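You operate a simulated robot arm through the tools that you are given. There is no shell and no other tool.

You are at the controls of a simulated robot arm. One attempt, no reset.

## Task
Close the carton, tape its seam with the strip from the tape drawer and label it.
Fine: both flaps flat; strip pressed on along the seam; drawer shut again; the label that the order card names, on the white square. Where these are worked on the way, their far stop is far enough and under half their travel is too little: tape drawer.

It is judged by the outcome, as a careful person would: the job done as asked, and still so three seconds after it is handed in. It fails if anything else is knocked over, pushed out of place, dropped, spilled or broken.

## Robot
A 7-joint arm with a two-finger parallel gripper, fixed in place. Base frame: the origin is on the floor under the middle of its stand, x ahead of it, y to its left, z up. Readings come in cm, rad, newtons and seconds.
It reaches about 124.7 cm from its shoulder. Its first joint turns from -2.304 to 2.304 rad. Payload 3.91 kg.
The tool frame sits at the grasp point between the pads (the TCP): z along the fingers, y along the line on which they close. The tips reach 3 cm beyond it. Largest opening 11 cm; finger width 2, thickness 1; the body of the gripper, 4.8 by 11.2 cm, starts 5.5 cm behind the TCP.
Orientation is that of the tool frame in the base frame, as a unit quaternion [x, y, z, w]. With the fingers straight down and closing along the base's y, the tool's x points along the base's -x, its y along +y and its z along -z.

## Interface
- The arm moves only by the tool servo_tool. Its argument "increments" is a list that holds one entry, the list of rows, each a list of 7 numbers: the shift along the tool's x, y, z in cm, then the turn, a rotation vector about the tool's x, y, z in rad, then the finger opening in cm, from 0 to 11. In form: [[[tx, ty, tz, wx, wy, wz, gripper], ...]]. A call has 1 to 20 rows; each row shifts and turns the commanded pose from where the row before left it, along the tool's axes as they then stand. Rows are played at 5 a second. More than 5 cm and 0.15 rad between two rows, or a gripper value outside its range, and nothing of the call is played. A pose out of reach is approached as far as the arm can. The call stops where the force on the tool passes 40 N (or 10 N more than at its start, if that is more) or the arm is blocked; 0.2 s more then pass. The fingers move at their own pace (about 10.8 cm/s each) and stop on an object; they squeeze with about 21 N. The grip force told is the motor's: it shows also when the fingers shut on nothing. Time passes only in rows, and 0.2 s behind the last, so rows that do not move let the fingers close. The reply holds the time, the measured pose of the TCP, the force on the tool along the base axes, the opening and the grip force, in the units named above and with some noise, with the torque about the TCP (base axes, N m) and any sound that the robot's microphone picked up.
- Cameras (640 x 400 px; columns grow to the right, rows downward): "scene" is fixed at [4.76, 64.93, 155.86]; the picture's right is [0.39, -0.92, 0.00], its down [-0.80, -0.33, -0.50] and it looks along [0.46, 0.19, -0.86] (base axes); focal length 311 px, centre (320, 200). "wrist" rides on the gripper at [7.2, 1.7, -10.3] in the tool frame; the picture's right is [-0.23, 0.97, 0.00], its down [-0.76, -0.18, -0.62] and it looks along [-0.61, -0.14, 0.78] (tool axes); focal length 222 px, centre (320, 200). There is no depth. A picture from a camera that has moved, and an enlarged one, comes with that camera's place and axes in the base frame and with its lens.
- grab_frame(camera): a new picture of that camera. The clock stands still meanwhile.
- enlarge(camera, box): a new picture of the part [left, top, right, bottom] of that camera's present view, enlarged. The clock stands still meanwhile.
- job_done(): hands the job in; it is judged then, once.

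Places have to be worked out from the pictures, the camera data and where the tool is seen. Open the gripper and draw the arm clear of the work before you hand the job in, unless the task says otherwise.

The tools are called after "Request:" as a command line: name --argument value ..., lists and objects as JSON in quotes. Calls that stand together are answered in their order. servo_tool: Moves the arm, as the interface text tells. Its arguments: {"type":"object","properties":{"increments":{"type":"array"}},"required":["increments"]} The other tools are called the same way: grab_frame (camera) takes a picture; enlarge (camera, box) takes an enlarged picture of a part of a camera's view; job_done () hands the job in.

At the start:

```text
time_s: 0.0
eef_pos: [52.74, 50.62, 119.22]
tcp_rot: [-0.001, 1.0, 0.0, 0.0]
force: [0.3, 0.1, 0.2]
ft_torque: [0.03, -0.04, -0.02]
grip_width: 11.0
finger_force: 0.1
```

scene: 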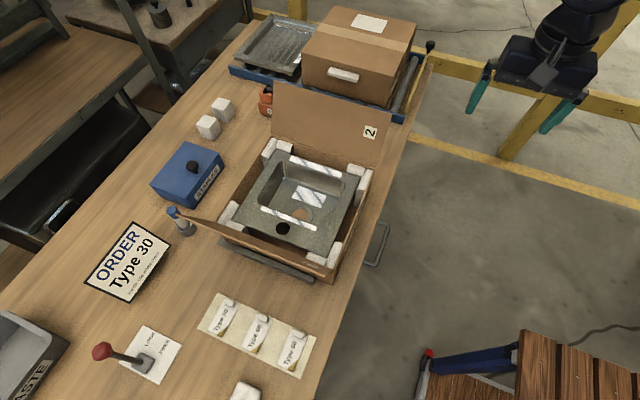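
wrist: 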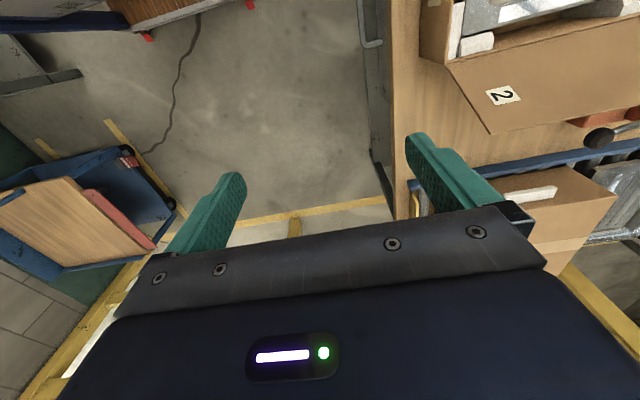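

The scene shows an open carton with two flaps, an order card, labels, a lever on a card, and a blue box. I'll look closer at each part before moving.

Request:
enlarge --camera "scene" --box '[180, 80, 420, 300]'

Request:
enlarge --camera "scene" --box '[80, 200, 340, 400]'

Request:
enlarge --camera "scene" --box '[140, 80, 300, 220]'

Request:
enlarge --camera "scene" --box '[0, 290, 120, 400]'

Request:
enlarge --camera "scene" --box '[190, 280, 330, 400]'

```text
1.82 times, centred on (300, 190) of scene
camera zoom: at [4.76, 64.93, 155.86], right [0.39, -0.92, 0.0], down [-0.8, -0.33, -0.5], along [0.46, 0.19, -0.86], focal length 565 px, centre (356, 218)
```

zoom: 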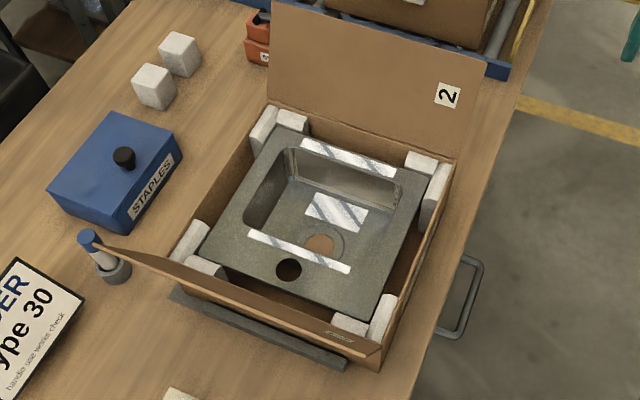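

```text
2.00 times, centred on (210, 300) of scene
camera zoom: at [4.76, 64.93, 155.86], right [0.39, -0.92, 0.0], down [-0.8, -0.33, -0.5], along [0.46, 0.19, -0.86], focal length 622 px, centre (540, 0)
```

zoom: 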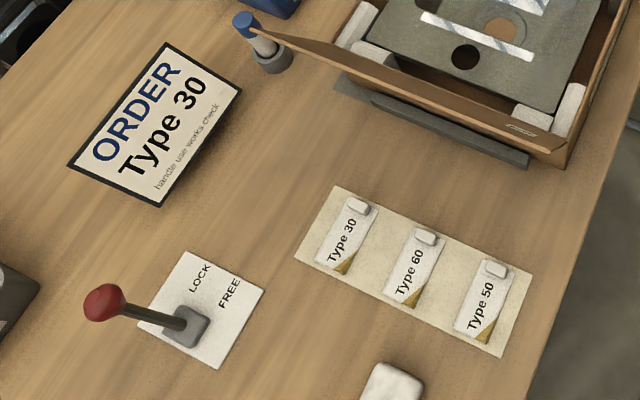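

```text
2.86 times, centred on (220, 150) of scene
camera zoom: at [4.76, 64.93, 155.86], right [0.39, -0.92, 0.0], down [-0.8, -0.33, -0.5], along [0.46, 0.19, -0.86], focal length 888 px, centre (606, 343)
```

zoom: 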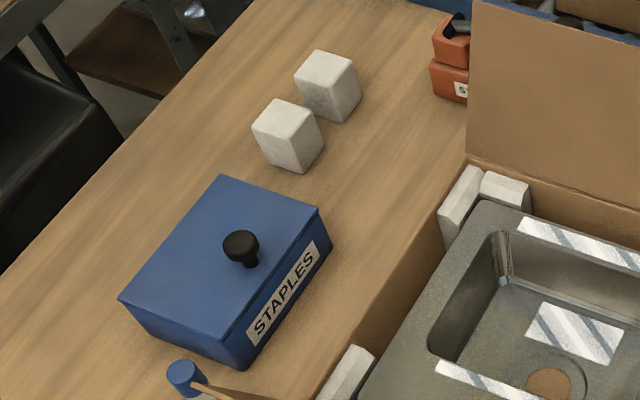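

```text
3.64 times, centred on (60, 345) of scene
camera zoom: at [4.76, 64.93, 155.86], right [0.39, -0.92, 0.0], down [-0.8, -0.33, -0.5], along [0.46, 0.19, -0.86], focal length 1130 px, centre (1266, -327)
```

zoom: 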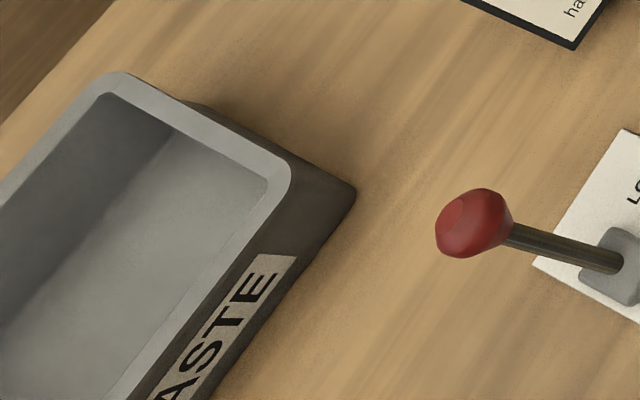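

```text
3.33 times, centred on (260, 340) of scene
camera zoom: at [4.76, 64.93, 155.86], right [0.39, -0.92, 0.0], down [-0.8, -0.33, -0.5], along [0.46, 0.19, -0.86], focal length 1036 px, centre (520, -267)
```

zoom: 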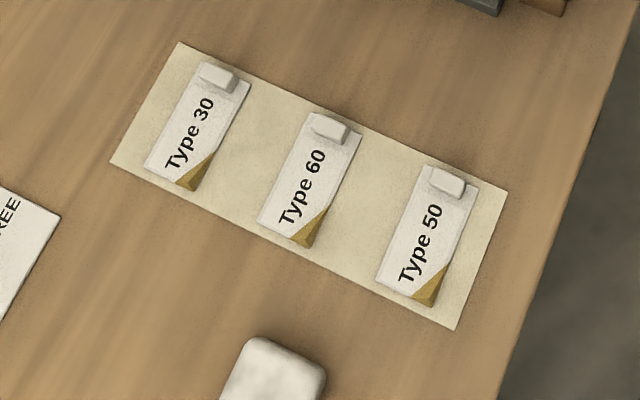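

Order card says "Type 30", with small print. I'll read the small print, the lever card, the flap marks and the handle by the table's right edge.

Request:
enlarge --camera "scene" --box '[85, 220, 175, 305]'

Request:
enlarge --camera "scene" --box '[85, 320, 185, 390]'

Request:
enlarge --camera "scene" --box '[300, 180, 400, 290]'

Request:
enlarge --camera "scene" --box '[160, 195, 260, 265]'

Request:
enlarge --camera "scene" --box '[220, 0, 440, 140]'

Request:
enlarge --camera "scene" --box '[400, 310, 640, 400]'

```text
4.71 times, centred on (130, 262) of scene
camera zoom: at [4.76, 64.93, 155.86], right [0.39, -0.92, 0.0], down [-0.8, -0.33, -0.5], along [0.46, 0.19, -0.86], focal length 1462 px, centre (1214, -94)
```

zoom: 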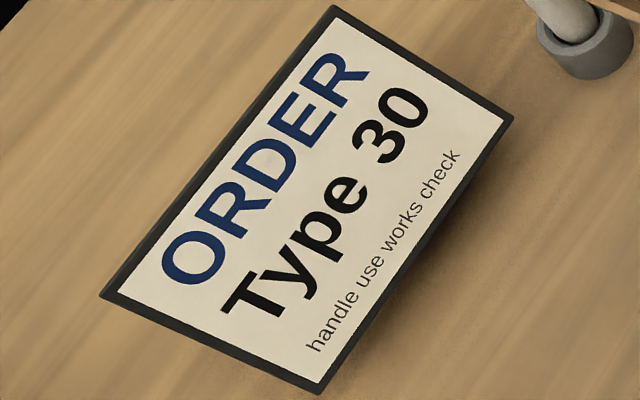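

```text
5.71 times, centred on (135, 355) of scene
camera zoom: at [4.76, 64.93, 155.86], right [0.39, -0.92, 0.0], down [-0.8, -0.33, -0.5], along [0.46, 0.19, -0.86], focal length 1776 px, centre (1377, -686)
```

zoom: 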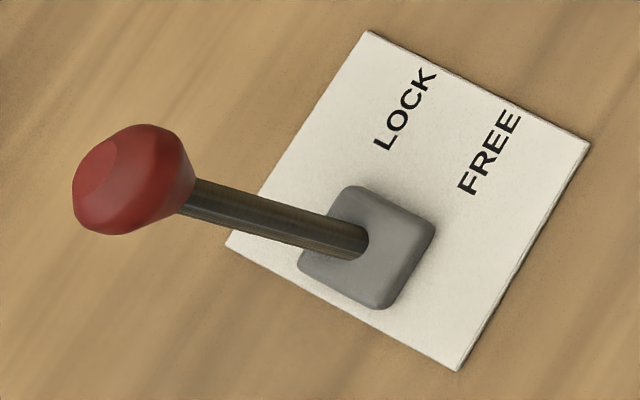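

```text
3.64 times, centred on (350, 235) of scene
camera zoom: at [4.76, 64.93, 155.86], right [0.39, -0.92, 0.0], down [-0.8, -0.33, -0.5], along [0.46, 0.19, -0.86], focal length 1130 px, centre (211, 73)
```

zoom: 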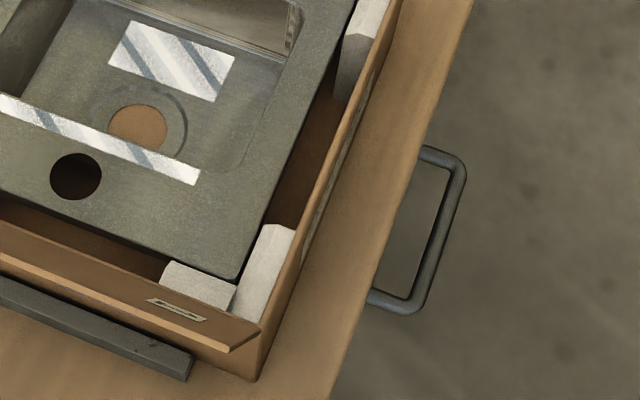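

```text
5.71 times, centred on (210, 230) of scene
camera zoom: at [4.76, 64.93, 155.86], right [0.39, -0.92, 0.0], down [-0.8, -0.33, -0.5], along [0.46, 0.19, -0.86], focal length 1776 px, centre (949, 29)
```

zoom: 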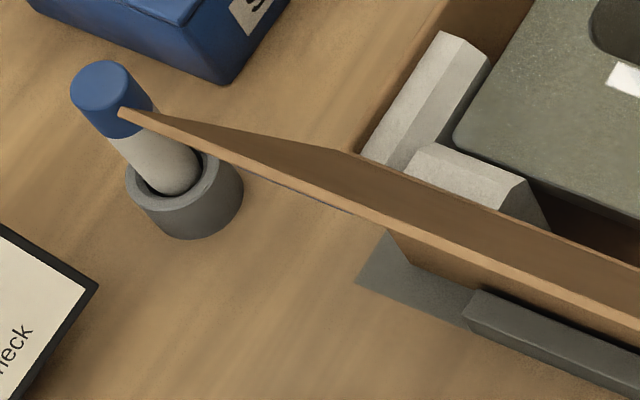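

```text
2.86 times, centred on (330, 70) of scene
camera zoom: at [4.76, 64.93, 155.86], right [0.39, -0.92, 0.0], down [-0.8, -0.33, -0.5], along [0.46, 0.19, -0.86], focal length 888 px, centre (291, 571)
```

zoom: 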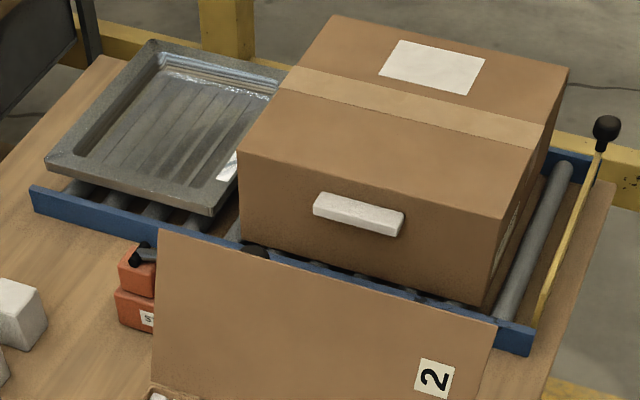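

```text
2.67 times, centred on (520, 355) of scene
camera zoom: at [4.76, 64.93, 155.86], right [0.39, -0.92, 0.0], down [-0.8, -0.33, -0.5], along [0.46, 0.19, -0.86], focal length 829 px, centre (-213, -213)
```

zoom: 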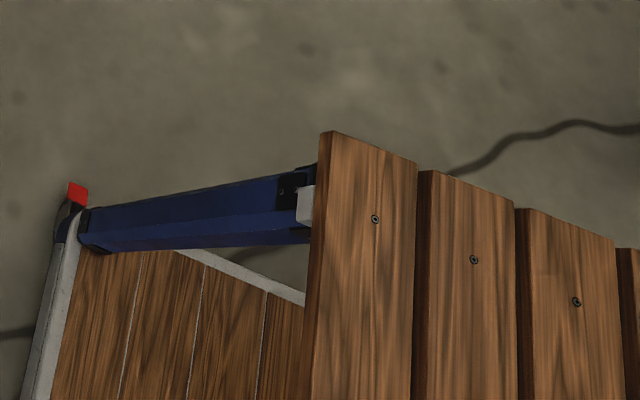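

From triangulating both cameras, the table's front edge runs along x near y≈66, and the carton is around x 38–60, y 68–95. I'll raise the wrist camera over the table to see better, moving high and clear.

Request:
servo_tool --increments '[[[2.84, 2.67, -0.73, 0, 0, 0, 11], [2.84, 2.67, -0.73, 0, 0, 0, 11], [2.84, 2.67, -0.73, 0, 0, 0, 11], [2.84, 2.67, -0.73, 0, 0, 0, 11], [2.84, 2.67, -0.73, 0, 0, 0, 11], [2.84, 2.67, -0.73, 0, 0, 0, 11], [2.84, 2.67, -0.73, 0, 0, 0, 11], [2.84, 2.67, -0.73, 0, 0, 0, 11]]]'

```text
time_s: 1.8
eef_pos: [30.0, 71.87, 125.1]
tcp_rot: [0.0, 1.0, 0.001, 0.0]
force: [0.6, -0.4, 0.0]
ft_torque: [0.08, 0.05, 0.02]
grip_width: 11.0
finger_force: 0.1
```

The arm reached (30, 71.9, 125). Now I look through the wrist camera.

Request:
grab_frame --camera "wrist"

Request:
grab_frame --camera "scene"

```text
taken
camera wrist: at [22.76, 73.5, 135.35], right [0.23, 0.97, 0.0], down [0.76, -0.18, 0.62], along [0.61, -0.14, -0.78], focal length 222 px, centre (320, 200)
```

wrist: 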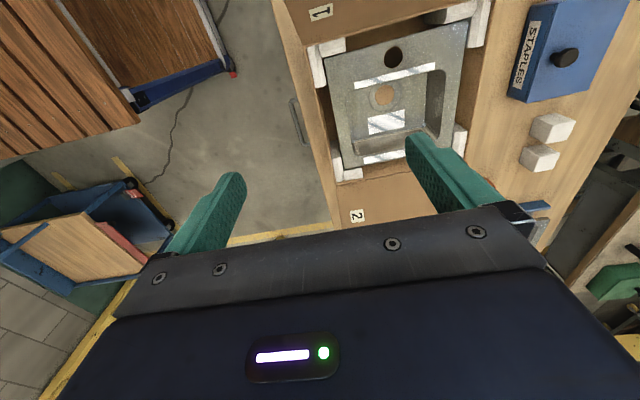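

```text
taken
```

scene: 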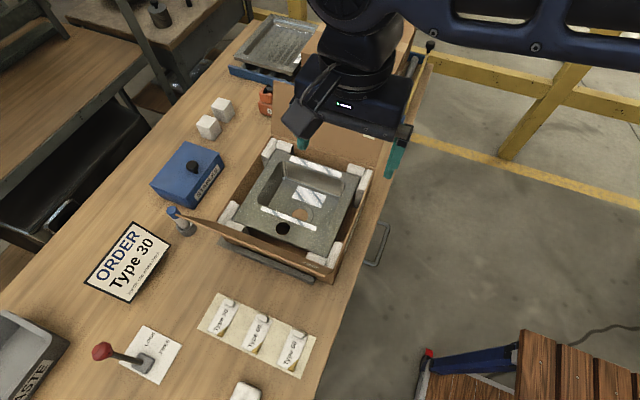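

The near flap shows "1" and the far one "2". I enlarge the wrist view to get rim corners, flap edges and the drawer handle.

Request:
enlarge --camera "wrist" --box '[270, 0, 510, 150]'

Request:
enlarge --camera "wrist" --box '[270, 80, 510, 230]'

Request:
enlarge --camera "scene" --box '[200, 80, 420, 300]'

```text
2.67 times, centred on (390, 75) of wrist
camera zoom: at [22.76, 73.5, 135.35], right [0.23, 0.97, 0.0], down [0.76, -0.18, 0.62], along [0.61, -0.14, -0.78], focal length 592 px, centre (133, 533)
```

zoom: 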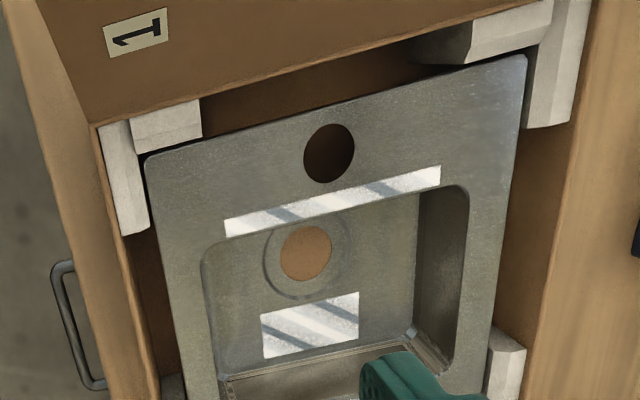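

```text
2.67 times, centred on (390, 155) of wrist
camera zoom: at [22.76, 73.5, 135.35], right [0.23, 0.97, 0.0], down [0.76, -0.18, 0.62], along [0.61, -0.14, -0.78], focal length 592 px, centre (133, 320)
```

zoom: 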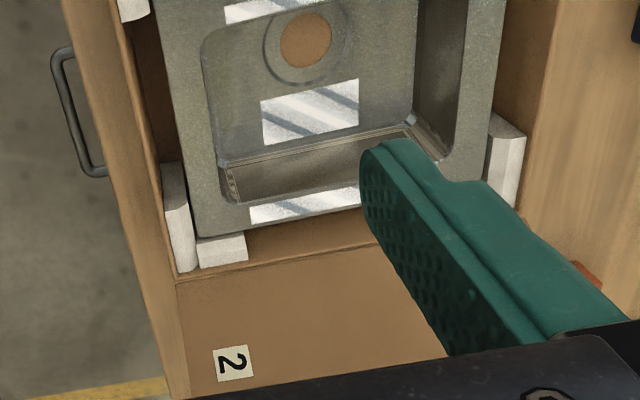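

```text
1.82 times, centred on (310, 190) of scene
camera zoom: at [4.76, 64.93, 155.86], right [0.39, -0.92, 0.0], down [-0.8, -0.33, -0.5], along [0.46, 0.19, -0.86], focal length 565 px, centre (338, 218)
```

zoom: 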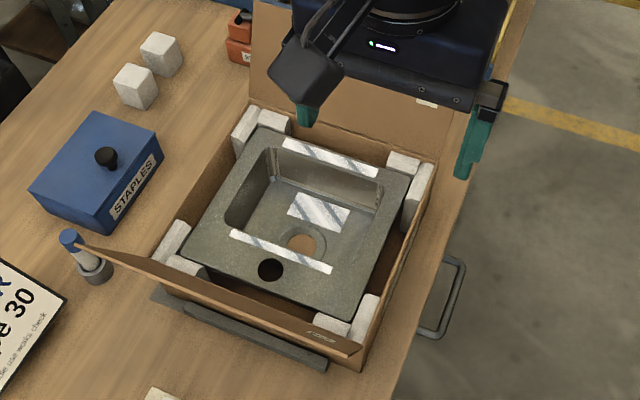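

Estimated carton rim: x≈25.5–56, y≈70–101, z≈88. Next I move the camera toward −x to see the labels, lever and order card from another angle and to get the table height.

Request:
servo_tool --increments '[[[4.5, 0.5, 0.5, 0, 0, 0, 11], [4.5, 0.5, 0.5, 0, 0, 0, 11], [4.5, 0.5, 0.5, 0, 0, 0, 11], [4.5, 0.5, 0.5, 0, 0, 0, 11], [4.5, 0.5, 0.5, 0, 0, 0, 11], [4.5, 0.5, 0.5, 0, 0, 0, 11], [4.5, 0.5, 0.5, 0, 0, 0, 11]]]'

Request:
grab_frame --camera "wrist"

```text
time_s: 3.4
eef_pos: [-1.4, 75.5, 121.56]
tcp_rot: [0.001, 1.0, 0.0, 0.0]
force: [0.7, -0.7, 1.2]
ft_torque: [-0.01, 0.09, 0.0]
grip_width: 11.0
finger_force: 0.0
```

```text
taken
camera wrist: at [-8.63, 77.09, 131.8], right [0.23, 0.97, 0.0], down [0.76, -0.18, 0.62], along [0.61, -0.14, -0.78], focal length 222 px, centre (320, 200)
```

wrist: 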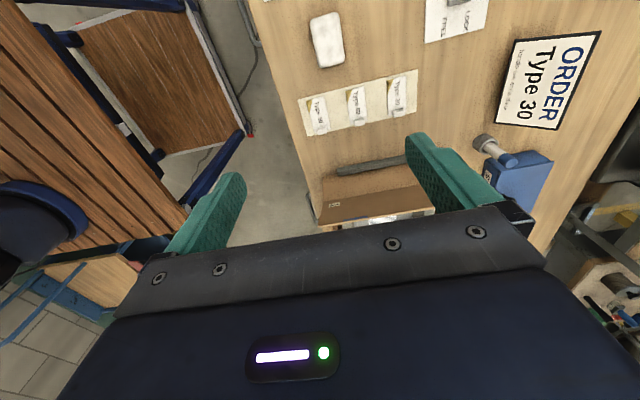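

I zoom on the label sheet, lever and box areas from this viewpoint.

Request:
enlarge --camera "wrist" --box '[280, 50, 440, 150]'

Request:
enlarge --camera "wrist" --box '[290, 120, 450, 230]'

Request:
enlarge --camera "wrist" --box '[400, 0, 640, 200]'

```text
4.00 times, centred on (360, 100) of wrist
camera zoom: at [-8.63, 77.09, 131.8], right [0.23, 0.97, 0.0], down [0.76, -0.18, 0.62], along [0.61, -0.14, -0.78], focal length 888 px, centre (160, 600)
```

zoom: 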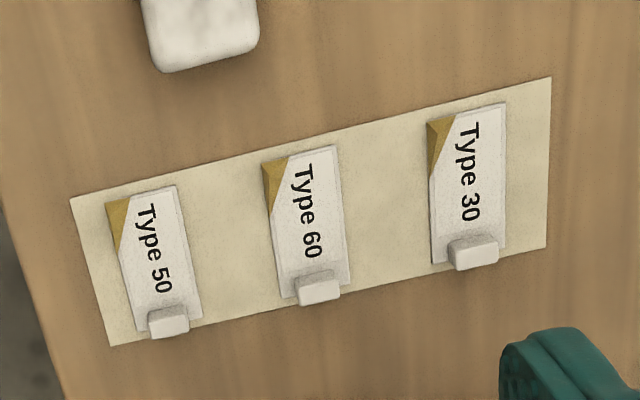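

```text
3.64 times, centred on (370, 175) of wrist
camera zoom: at [-8.63, 77.09, 131.8], right [0.23, 0.97, 0.0], down [0.76, -0.18, 0.62], along [0.61, -0.14, -0.78], focal length 808 px, centre (138, 291)
```

zoom: 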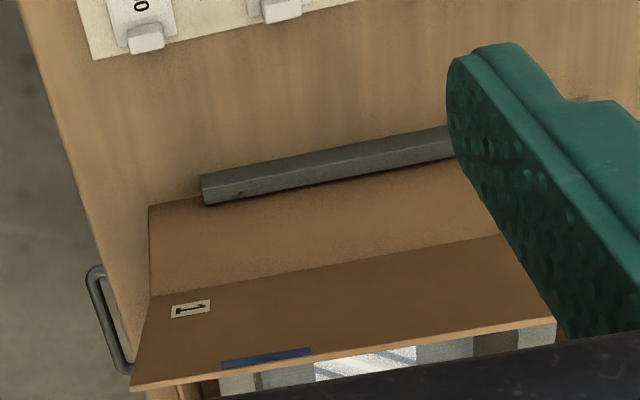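

```text
2.00 times, centred on (520, 100) of wrist
camera zoom: at [-8.63, 77.09, 131.8], right [0.23, 0.97, 0.0], down [0.76, -0.18, 0.62], along [0.61, -0.14, -0.78], focal length 444 px, centre (-80, 400)
```

zoom: 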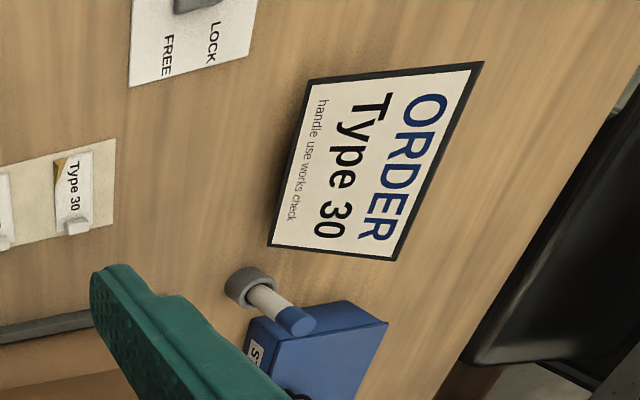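

I take a closer look at the blue stripe on flap 1's outer face and at the handle.

Request:
enlarge --camera "wrist" --box '[310, 185, 400, 235]'

Request:
enlarge --camera "wrist" --box '[420, 0, 500, 50]'

Request:
enlarge --camera "wrist" --box '[460, 120, 560, 220]'

```text
7.11 times, centred on (355, 210) of wrist
camera zoom: at [-8.63, 77.09, 131.8], right [0.23, 0.97, 0.0], down [0.76, -0.18, 0.62], along [0.61, -0.14, -0.78], focal length 1580 px, centre (71, 129)
```

zoom: 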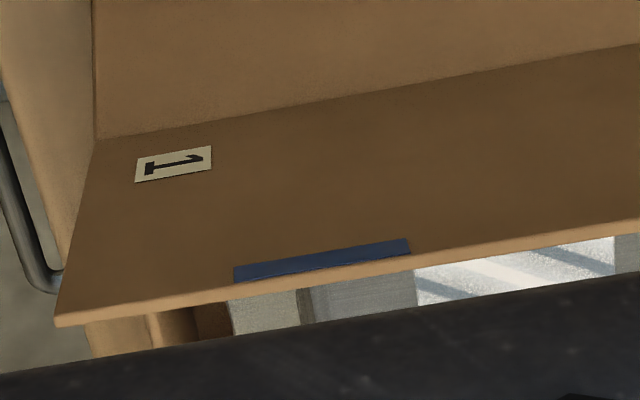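

```text
8.00 times, centred on (460, 25) of wrist
camera zoom: at [-8.63, 77.09, 131.8], right [0.23, 0.97, 0.0], down [0.76, -0.18, 0.62], along [0.61, -0.14, -0.78], focal length 1777 px, centre (-800, 1600)
```

zoom: 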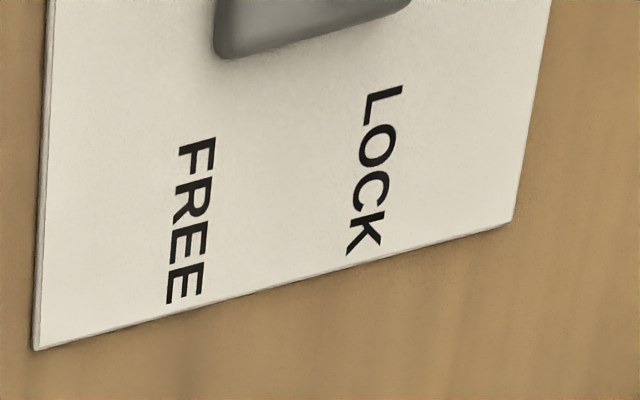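

```text
4.00 times, centred on (510, 170) of wrist
camera zoom: at [-8.63, 77.09, 131.8], right [0.23, 0.97, 0.0], down [0.76, -0.18, 0.62], along [0.61, -0.14, -0.78], focal length 888 px, centre (-440, 320)
```

zoom: 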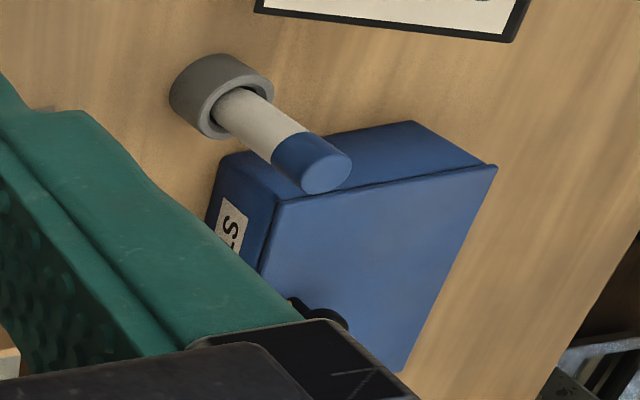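

Table top is about z=80.3. The lever leans toward +y, which is LOCK; FREE is on the −y side. I'll turn the tool 90° so the camera looks along +y, and move to inspect the lever.

Request:
servo_tool --increments '[[[1.2, 3.2, 3.0, 0, 0, 0, 11], [1.2, 3.2, 3.0, 0, 0, 0, 11], [1.2, 3.2, 3.0, 0, 0, 0, 11], [0, 0, 0, 0, 0, -0.1428, 11], [0, 0, 0, 0, 0, -0.1428, 11], [0, 0, 0, 0, 0, -0.1428, 11], [0, 0, 0, 0, 0, -0.1428, 11], [0, 0, 0, 0, 0, -0.1428, 11], [0, 0, 0, 0, 0, -0.1428, 11], [0, 0, 0, 0, 0, -0.1428, 11], [0, 0, 0, 0, 0, -0.1428, 11], [0, 0, 0, 0, 0, -0.1428, 11], [0, 0, 0, 0, 0, -0.1428, 11], [0, 0, 0, 0, 0, -0.1428, 11]]]'

Request:
grab_frame --camera "wrist"

Request:
grab_frame --camera "scene"

```text
time_s: 6.4
eef_pos: [-5.08, 85.12, 112.6]
tcp_rot: [0.707, -0.707, 0.001, -0.001]
force: [0.6, -0.8, 0.0]
ft_torque: [0.01, -0.02, -0.01]
grip_width: 10.98
finger_force: 0.1
```

```text
taken
camera wrist: at [-6.82, 77.85, 122.83], right [-0.97, 0.23, 0.0], down [0.18, 0.76, 0.62], along [0.14, 0.61, -0.78], focal length 222 px, centre (320, 200)
```

wrist: 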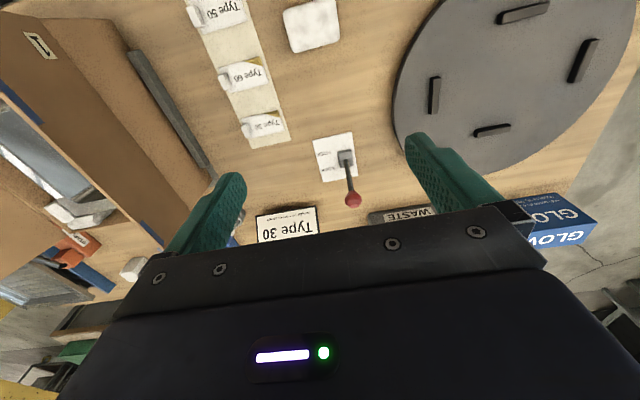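

```text
taken
```

scene: 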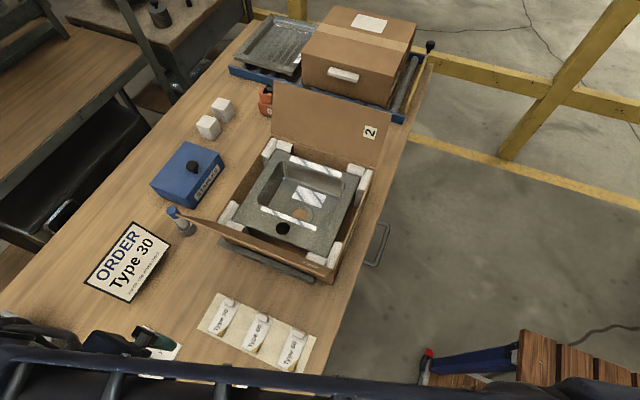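

Lever knob is at about (−7.3, 106.7, 87.6), pivot at (−7.2, 100, 81), leaning 45° toward LOCK. I'll go to a pre-grasp with the tool pitched outward a bit, fingers closing along x across the knob.

Request:
servo_tool --increments '[[[-2.8, 0.37, 2.7, 0, 0, 0, 8], [-2.8, 0.37, 2.7, 0, 0, 0, 8], [-2.8, 0.37, 2.7, 0, 0, 0, 8], [-2.8, 0.37, 2.7, 0, 0, 0, 8], [-2.8, 0.37, 2.7, 0, 0, 0, 8], [-2.8, 0.37, 2.7, 0, 0, 0, 8], [0, 0, 0, 0, -0.125, 0, 8], [0, 0, 0, 0, -0.125, 0, 8], [0, 0, 0, 0, -0.125, 0, 8], [0, 0, 0, 0, -0.125, 0, 8]]]'

Request:
grab_frame --camera "wrist"

```text
time_s: 8.6
eef_pos: [-5.1, 93.9, 97.05]
tcp_rot: [-0.685, 0.685, 0.175, 0.175]
force: [1.0, 0.1, -0.7]
ft_torque: [-0.02, 0.04, -0.01]
grip_width: 8.01
finger_force: 0.1
out of reach, approached as far as the arm can: row 3, 4, 5, 6
```

```text
taken
camera wrist: at [-6.86, 82.48, 102.48], right [-0.97, 0.2, 0.11], down [0.18, 0.37, 0.91], along [0.14, 0.91, -0.39], focal length 222 px, centre (320, 200)
```

wrist: 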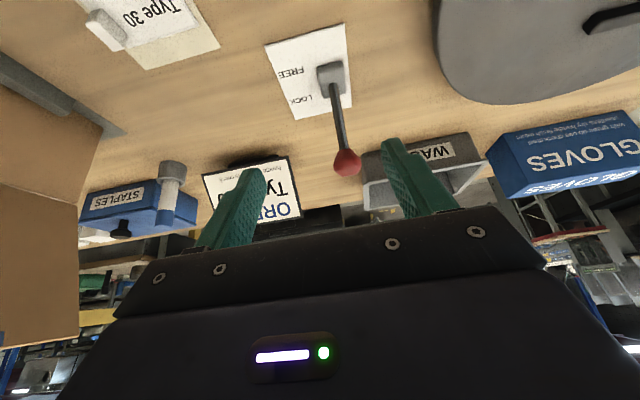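

The vertical tool ran out of reach, so I pitch another 0.5 rad forward to extend the reach and check the pose.

Request:
servo_tool --increments '[[[0, 0, 0, 0, -0.125, 0, 8], [0, 0, 0, 0, -0.125, 0, 8], [0, 0, 0, 0, -0.125, 0, 8], [0, 0, 0, 0, -0.125, 0, 8]]]'

```text
time_s: 9.6
eef_pos: [-5.11, 93.94, 97.0]
tcp_rot: [0.62, -0.62, -0.34, -0.34]
force: [0.4, -0.6, 0.3]
ft_torque: [-0.03, 0.06, 0.03]
grip_width: 8.01
finger_force: 0.1
```

Pitch is now 1.0 rad and the pose holds. The knob re-measured from this view is again near (−7.1, 106.7, 87.6). I'll approach along the tool axis most of the way.

Request:
servo_tool --increments '[[[1.06, 2.1, 0, 0, 0, 0, 8], [0, 0, 4, 0, 0, 0, 8], [0, 0, 4, 0, 0, 0, 8], [0, 0, 3, 0, 0, 0, 8]]]'

Request:
grab_frame --camera "wrist"

```text
time_s: 10.6
eef_pos: [-7.3, 102.36, 90.27]
tcp_rot: [0.62, -0.62, -0.34, -0.34]
force: [-0.1, -0.2, 0.5]
ft_torque: [-0.02, -0.02, 0.0]
grip_width: 8.03
finger_force: 0.2
```

```text
taken
camera wrist: at [-9.04, 89.85, 89.66], right [-0.97, 0.12, 0.19], down [0.18, -0.11, 0.98], along [0.14, 0.99, 0.09], focal length 222 px, centre (320, 200)
```

wrist: 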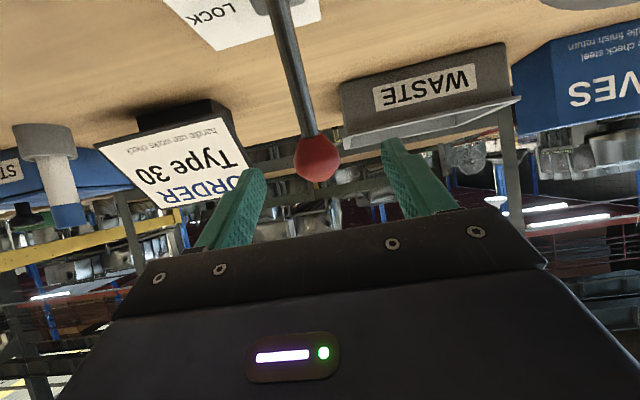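

The knob lies centred between the fingers. I advance 4.8 cm and close on it.

Request:
servo_tool --increments '[[[0, 0, 2.5, 0, 0, 0, 8], [0, 0, 2.3, 0, 0, 0, 8], [0, 0, 0, 0, 0, 0, 1], [0, 0, 0, 0, 0, 0, 1], [0, 0, 0, 0, 0, 0, 1]]]'

Request:
grab_frame --camera "wrist"

```text
time_s: 11.8
eef_pos: [-7.12, 106.66, 87.72]
tcp_rot: [-0.619, 0.621, 0.338, 0.34]
force: [20.9, 3.2, 4.0]
ft_torque: [0.38, 0.07, 0.06]
grip_width: 3.27
finger_force: 45.0
```

```text
taken
camera wrist: at [-8.74, 93.93, 87.03], right [-0.97, 0.13, 0.19], down [0.18, -0.11, 0.98], along [0.14, 0.99, 0.09], focal length 222 px, centre (320, 200)
```

wrist: 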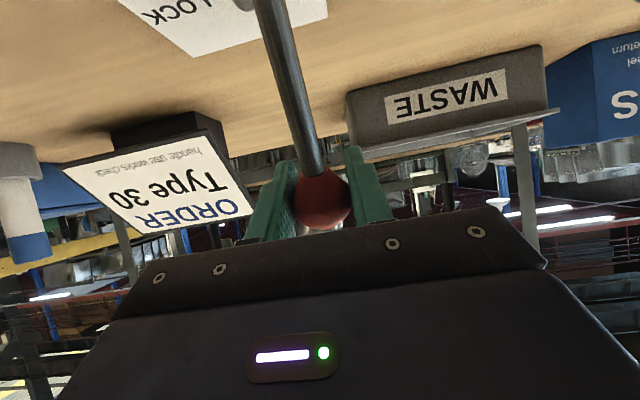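

Knob gripped at 3.3 cm with a side force in +x, so I ease toward +x slightly while starting the arc toward FREE in small steps.

Request:
servo_tool --increments '[[[0, -0.2, 0, 0, 0, 0, 2], [-0.231, 0, -1.535, 0, 0, 0, 2], [0.041, 0, -1.552, 0, 0, 0, 2], [0.308, 0, -1.524, 0, 0, 0, 2]]]'

```text
time_s: 12.8
eef_pos: [-7.0, 102.65, 89.99]
tcp_rot: [-0.62, 0.621, 0.338, 0.34]
force: [18.8, -2.0, -9.0]
ft_torque: [-0.15, -0.2, -0.04]
grip_width: 3.32
finger_force: 43.2
```

The lever follows the arc. I continue toward the FREE side.

Request:
servo_tool --increments '[[[0.65, -0.1, -1.35, 0, 0, 0, 2], [0.85, 0, -1.3, 0, 0, 0, 2], [1.05, 0, -1.15, 0, 0, 0, 2], [1.22, 0, -0.965, 0, 0, 0, 2]]]'

Request:
grab_frame --camera "wrist"

```text
time_s: 13.8
eef_pos: [-6.96, 96.71, 89.48]
tcp_rot: [-0.62, 0.62, 0.339, 0.34]
force: [13.7, 12.4, 3.4]
ft_torque: [1.45, -0.19, -0.13]
grip_width: 3.29
finger_force: 44.9
```

```text
taken
camera wrist: at [-8.72, 83.98, 88.89], right [-0.97, 0.12, 0.19], down [0.18, -0.12, 0.98], along [0.14, 0.99, 0.09], focal length 222 px, centre (320, 200)
```

wrist: 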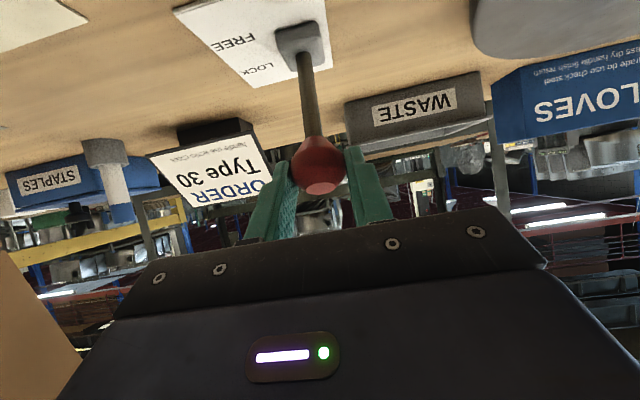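

Now a +y resistance of 12 N shows. I continue a bit more along the arc to reach its stop.

Request:
servo_tool --increments '[[[0.7, 0, -0.38, 0, 0, 0, 2], [0.7, 0, -0.35, 0, 0, 0, 2]]]'

```text
time_s: 14.4
eef_pos: [-7.01, 95.21, 88.68]
tcp_rot: [0.621, -0.621, -0.338, -0.338]
force: [13.6, 11.9, 6.9]
ft_torque: [0.06, -0.09, -0.3]
grip_width: 3.31
finger_force: 43.7
```

Request:
servo_tool --increments '[[[0.7, 0, -0.35, 0, 0, 0, 2], [0.73, 0, -0.28, 0, 0, 0, 2], [0.75, 0, -0.23, 0, 0, 0, 2]]]'

Request:
grab_frame --camera "wrist"

```text
time_s: 15.2
eef_pos: [-7.17, 93.38, 87.14]
tcp_rot: [-0.62, 0.621, 0.339, 0.34]
force: [0.0, 0.4, -0.8]
ft_torque: [0.03, -0.02, -0.02]
grip_width: 2.0
finger_force: 0.1
```

```text
taken
camera wrist: at [-8.78, 80.65, 86.6], right [-0.97, 0.12, 0.19], down [0.18, -0.11, 0.98], along [0.14, 0.99, 0.09], focal length 222 px, centre (320, 200)
```

wrist: 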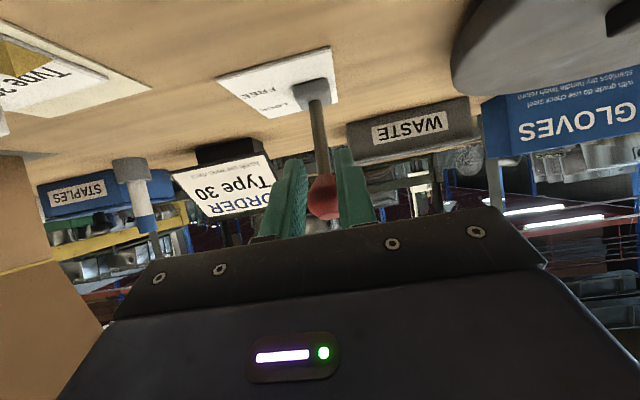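

The fingers slipped off the knob, so the lever probably hit its stop. I open, back off along the tool axis and look.

Request:
servo_tool --increments '[[[0, 0, 0, 0, 0, 0, 8], [0, 0, 0, 0, 0, 0, 8], [0, 0, -4, 0, 0, 0, 8], [0, 0, -4, 0, 0, 0, 8], [0, 0, -4, 0, 0, 0, 8]]]'

Request:
grab_frame --camera "wrist"

Request:
grab_frame --camera "scene"

```text
time_s: 16.4
eef_pos: [-6.98, 83.24, 93.54]
tcp_rot: [0.621, -0.62, -0.339, -0.338]
force: [-0.3, -0.6, -0.1]
ft_torque: [0.05, 0.0, 0.0]
grip_width: 8.0
finger_force: 0.1
```

```text
taken
camera wrist: at [-8.68, 70.56, 93.07], right [-0.97, 0.12, 0.19], down [0.18, -0.11, 0.98], along [0.14, 0.99, 0.09], focal length 222 px, centre (320, 200)
```

wrist: 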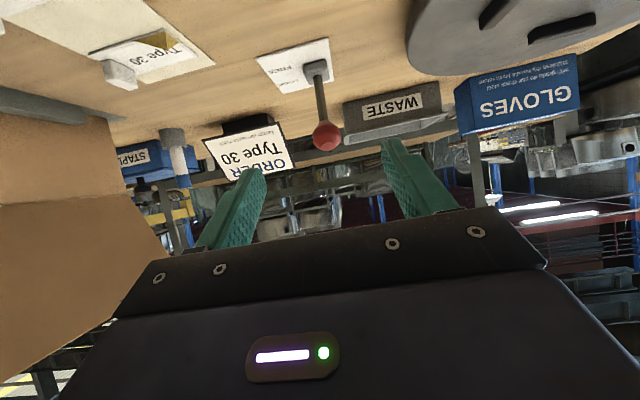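

```text
taken
```

scene: 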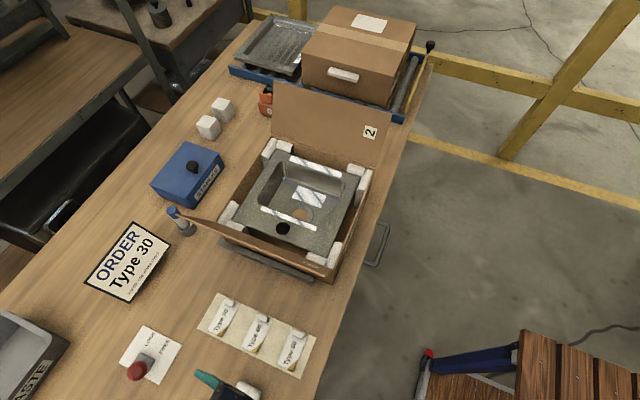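

Lever knob is now around (−7.2, 97.6, 88.2), on the FREE side. I zoom to check it.

Request:
enlarge --camera "scene" --box '[85, 310, 185, 400]'

Request:
enlarge --camera "wrist" --box '[240, 20, 400, 170]'

```text
4.44 times, centred on (135, 355) of scene
camera zoom: at [4.76, 64.93, 155.86], right [0.39, -0.92, 0.0], down [-0.8, -0.33, -0.5], along [0.46, 0.19, -0.86], focal length 1381 px, centre (1142, -489)
```

zoom: 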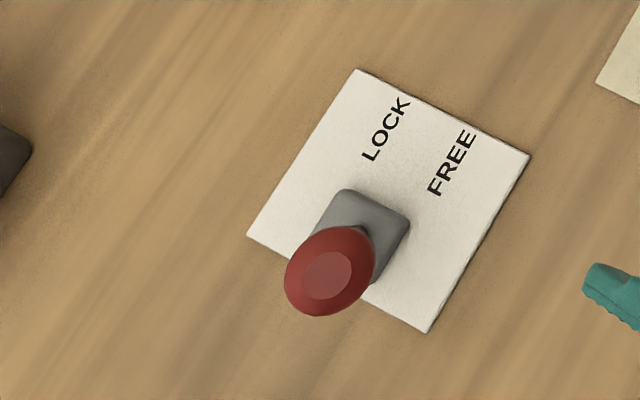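

```text
2.67 times, centred on (320, 95) of wrist
camera zoom: at [-8.68, 70.56, 93.07], right [-0.97, 0.12, 0.19], down [0.18, -0.11, 0.98], along [0.14, 0.99, 0.09], focal length 592 px, centre (320, 480)
```

zoom: 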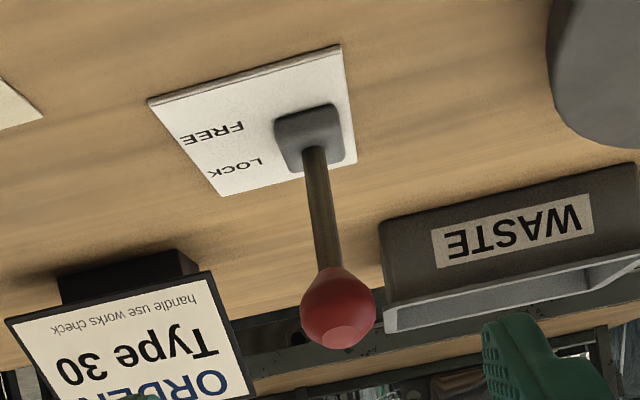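

The lever now sits on the FREE side at its stop. Next I close flap 1: raise, reduce the pitch to 0.5, close the fingers and go to the outside of flap 1.

Request:
servo_tool --increments '[[[-3.17, 0, -2.5, 0, 0, 0, 4], [-3.17, 0, -2.5, 0, 0, 0, 0], [-3.17, 0, -2.5, 0, 0, 0, 0], [0, 0, 0, 0, 0.125, 0, 0], [0, 0, 0, 0, 0.125, 0, 0], [0, 0, 0, 0, 0.125, 0, 0], [0, 0, 0, 0, 0.125, 0, 0], [0, -4, 0, 0, 0, 0, 0], [0, -4, 0, 0, 0, 0, 0], [0, -4, 0, 0, 0, 0, 0]]]'

Request:
grab_frame --camera "wrist"

Request:
grab_frame --camera "scene"

```text
time_s: 18.6
eef_pos: [5.0, 82.07, 105.86]
tcp_rot: [0.685, -0.685, -0.176, -0.175]
force: [-1.1, 0.0, -0.3]
ft_torque: [-0.02, -0.07, -0.02]
grip_width: 0.01
finger_force: 21.5
```

```text
taken
camera wrist: at [3.24, 70.63, 111.38], right [-0.97, 0.2, 0.11], down [0.18, 0.37, 0.91], along [0.14, 0.91, -0.39], focal length 222 px, centre (320, 200)
```

wrist: 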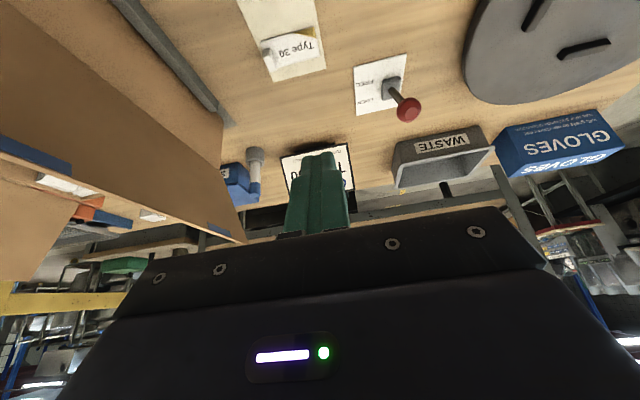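

```text
taken
```

scene: 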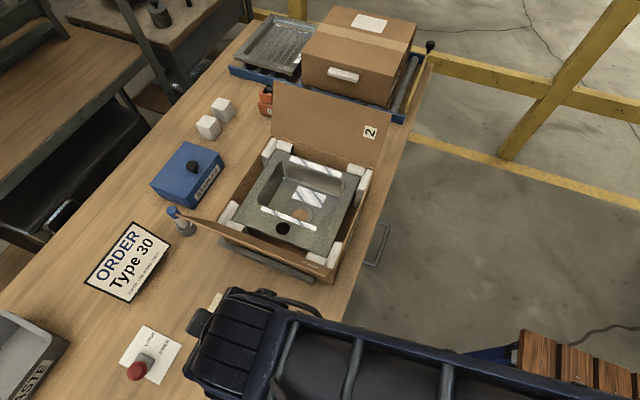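

I lower to tip height ≈100 outside flap 1's upper edge and begin pushing it in +x.

Request:
servo_tool --increments '[[[0.51, -3, 0.94, 0, 0, 0, 0], [0.51, -3, 0.94, 0, 0, 0, 0], [0.51, -3, 0.94, 0, 0, 0, 0], [0, -1.5, 0, 0, 0, 0, 0], [0, -1.5, 0, 0, 0, 0, 0], [0, -1.5, 0, 0, 0, 0, 0], [0, -1.5, 0, 0, 0, 0, 0]]]'

Request:
grab_frame --camera "scene"

Request:
grab_frame --camera "wrist"

```text
time_s: 20.2
eef_pos: [19.88, 82.03, 102.69]
tcp_rot: [0.685, -0.685, -0.175, -0.176]
force: [0.1, 0.1, 1.1]
ft_torque: [0.0, -0.02, -0.01]
grip_width: 0.01
finger_force: 20.7
```

```text
taken
```

scene: 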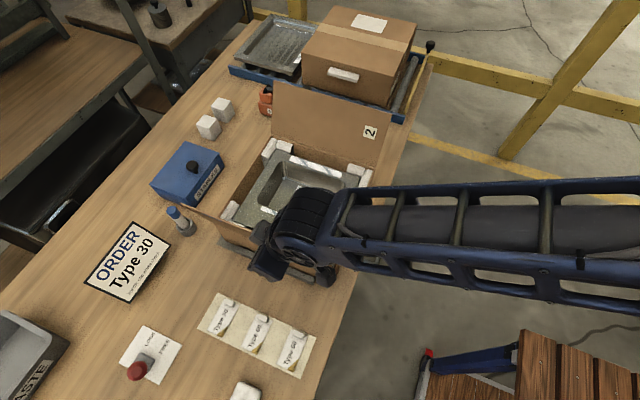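

```text
taken
camera wrist: at [18.24, 70.64, 108.1], right [-0.97, 0.2, 0.11], down [0.18, 0.37, 0.91], along [0.14, 0.91, -0.4], focal length 222 px, centre (320, 200)
```

wrist: 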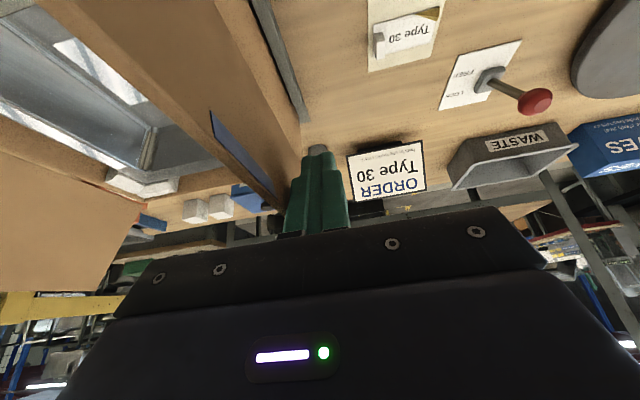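

Almost no force yet; the flap edge is right at the finger. I continue pushing in +x.

Request:
servo_tool --increments '[[[0, -1.5, 0, 0, 0, 0, 0], [0, -1.5, 0, 0, 0, 0, 0], [0, -1.5, 0, 0, 0, 0, 0], [0, -1.5, 0, 0, 0, 0, 0]]]'

Request:
grab_frame --camera "wrist"

Request:
grab_frame --camera "scene"

```text
time_s: 21.2
eef_pos: [26.01, 82.06, 102.54]
tcp_rot: [0.685, -0.685, -0.174, -0.176]
force: [0.1, -0.9, 0.6]
ft_torque: [0.0, 0.0, -0.01]
grip_width: 0.02
finger_force: 21.1
```

```text
taken
camera wrist: at [24.31, 70.7, 108.05], right [-0.97, 0.2, 0.11], down [0.18, 0.37, 0.91], along [0.14, 0.91, -0.39], focal length 222 px, centre (320, 200)
```

wrist: 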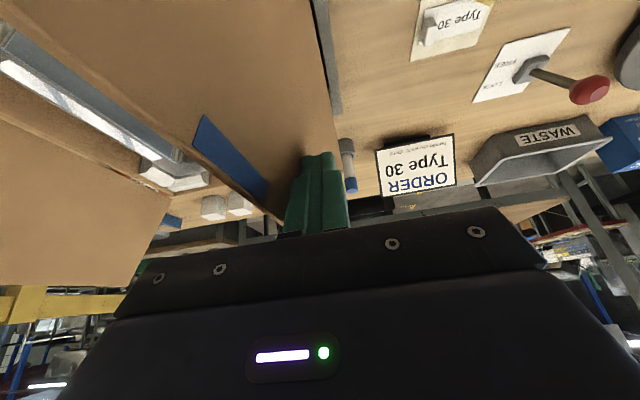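

```text
taken
```

scene: 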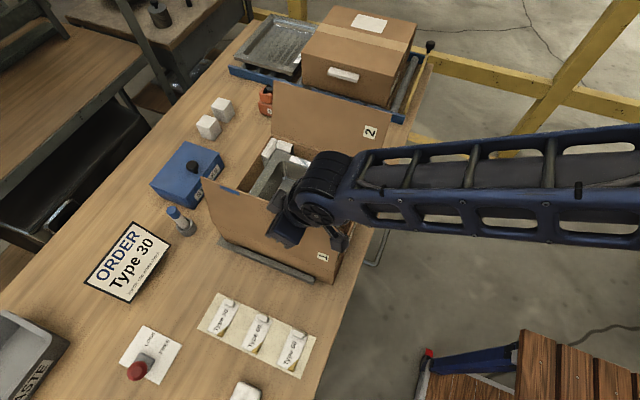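

The flap is now just past upright. I follow its arc: forward and progressively down.

Request:
servo_tool --increments '[[[0.144, -1.35, 0.263, 0, 0, 0, 0], [0.264, -1.35, 0.483, 0, 0, 0, 0], [0.264, -1.3, 0.483, 0, 0, 0, 0], [0.407, -1.15, 0.747, 0, 0, 0, 0], [0.407, -1.15, 0.747, 0, 0, 0, 0], [0.55, -0.85, 1.01, 0, 0, 0, 0], [0.55, -0.85, 1.01, 0, 0, 0, 0]]]'

Request:
grab_frame --camera "wrist"

Request:
grab_frame --camera "scene"

```text
time_s: 22.8
eef_pos: [34.1, 82.09, 97.23]
tcp_rot: [0.686, -0.685, -0.175, -0.175]
force: [0.2, 0.2, -0.5]
ft_torque: [-0.02, -0.02, -0.04]
grip_width: 0.0
finger_force: 21.2
```

```text
taken
camera wrist: at [32.28, 70.66, 102.68], right [-0.97, 0.2, 0.11], down [0.18, 0.37, 0.91], along [0.14, 0.91, -0.39], focal length 222 px, centre (320, 200)
```

wrist: 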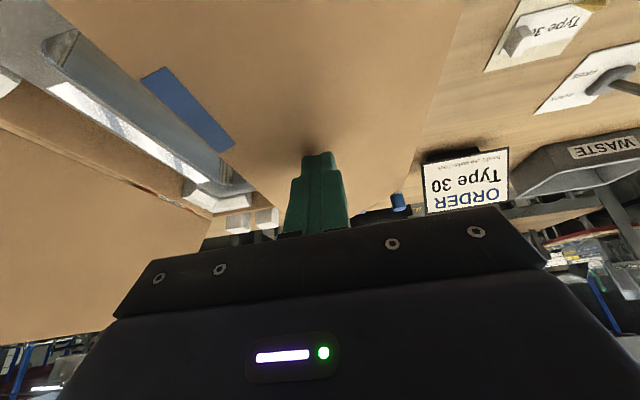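

```text
taken
```

scene: 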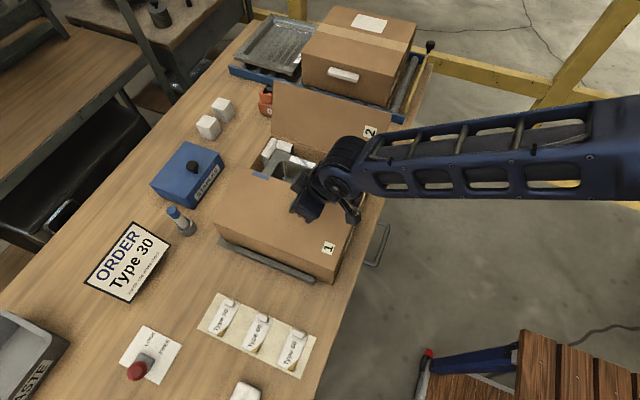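

Flap 1 is folding over well. I continue down until it's flat.

Request:
servo_tool --increments '[[[0.407, -0.4, 0.747, 0, 0, 0, 0], [0.407, -0.4, 0.747, 0, 0, 0, 0], [0.455, -0.25, 0.834, 0, 0, 0, 0], [0.455, -0.25, 0.834, 0, 0, 0, 0], [0.36, -0.1, 0.66, 0, 0, 0, 0], [0.24, -0.1, 0.44, 0, 0, 0, 0]]]'

Request:
grab_frame --camera "wrist"

Request:
grab_frame --camera "scene"

```text
time_s: 24.2
eef_pos: [35.49, 82.16, 93.01]
tcp_rot: [0.685, -0.684, -0.178, -0.179]
force: [-0.1, -3.7, 17.5]
ft_torque: [-0.01, -0.02, -0.02]
grip_width: 0.0
finger_force: 20.8
stopped in row 6: the force on the tool passed its limit at 44 N (the readings are from after the stop); the commanded pose is now the measured one
```

```text
taken
camera wrist: at [33.71, 70.83, 98.43], right [-0.97, 0.2, 0.11], down [0.18, 0.36, 0.92], along [0.14, 0.91, -0.39], focal length 222 px, centre (320, 200)
```

wrist: 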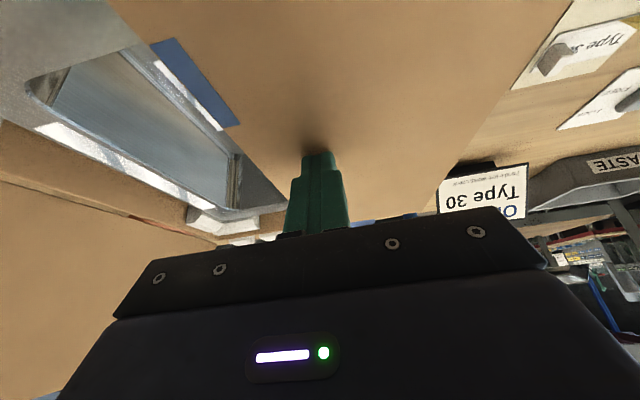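

```text
taken
```

scene: 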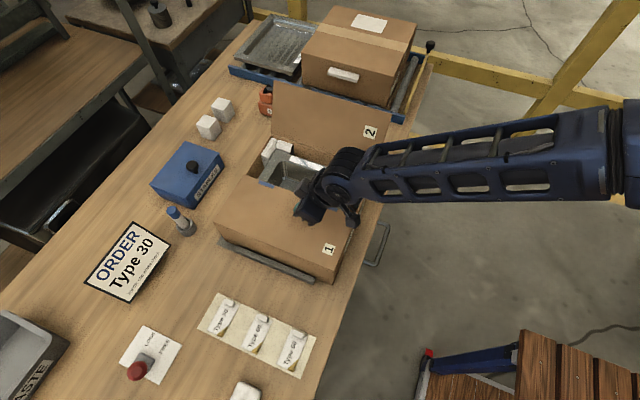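

Flap 1 is flat (top surface about z≈90). I lift off and check whether it stays down.

Request:
servo_tool --increments '[[[-0.5, 0, -1, 0, 0, 0, 0], [-1.9, 0, -3.5, 0, 0, 0, 0], [-1.9, 0, -3.5, 0, 0, 0, 0], [-1.9, 0, -3.5, 0, 0, 0, 0], [0, 0, 0, 0, 0, 0, 0]]]'

Request:
grab_frame --camera "wrist"

Request:
grab_frame --camera "scene"

```text
time_s: 25.4
eef_pos: [35.54, 82.02, 105.83]
tcp_rot: [0.685, -0.684, -0.176, -0.177]
force: [0.3, 0.7, -0.9]
ft_torque: [0.05, 0.02, -0.02]
grip_width: 0.0
finger_force: 20.6
```

```text
taken
camera wrist: at [33.68, 70.64, 111.33], right [-0.97, 0.2, 0.11], down [0.18, 0.36, 0.91], along [0.14, 0.91, -0.39], focal length 222 px, centre (320, 200)
```

wrist: 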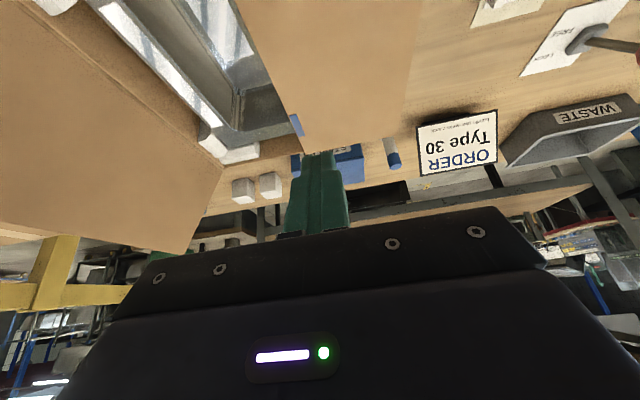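

```text
taken
```

scene: 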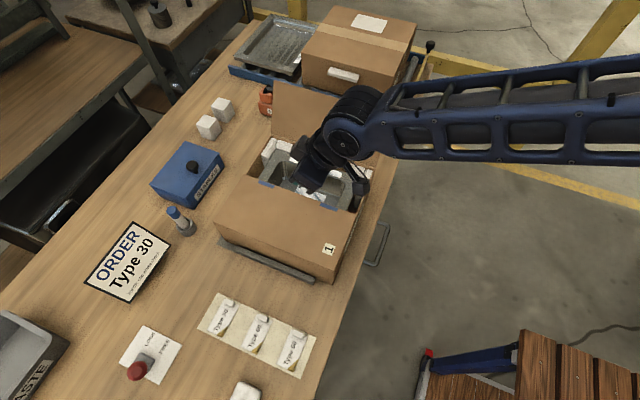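

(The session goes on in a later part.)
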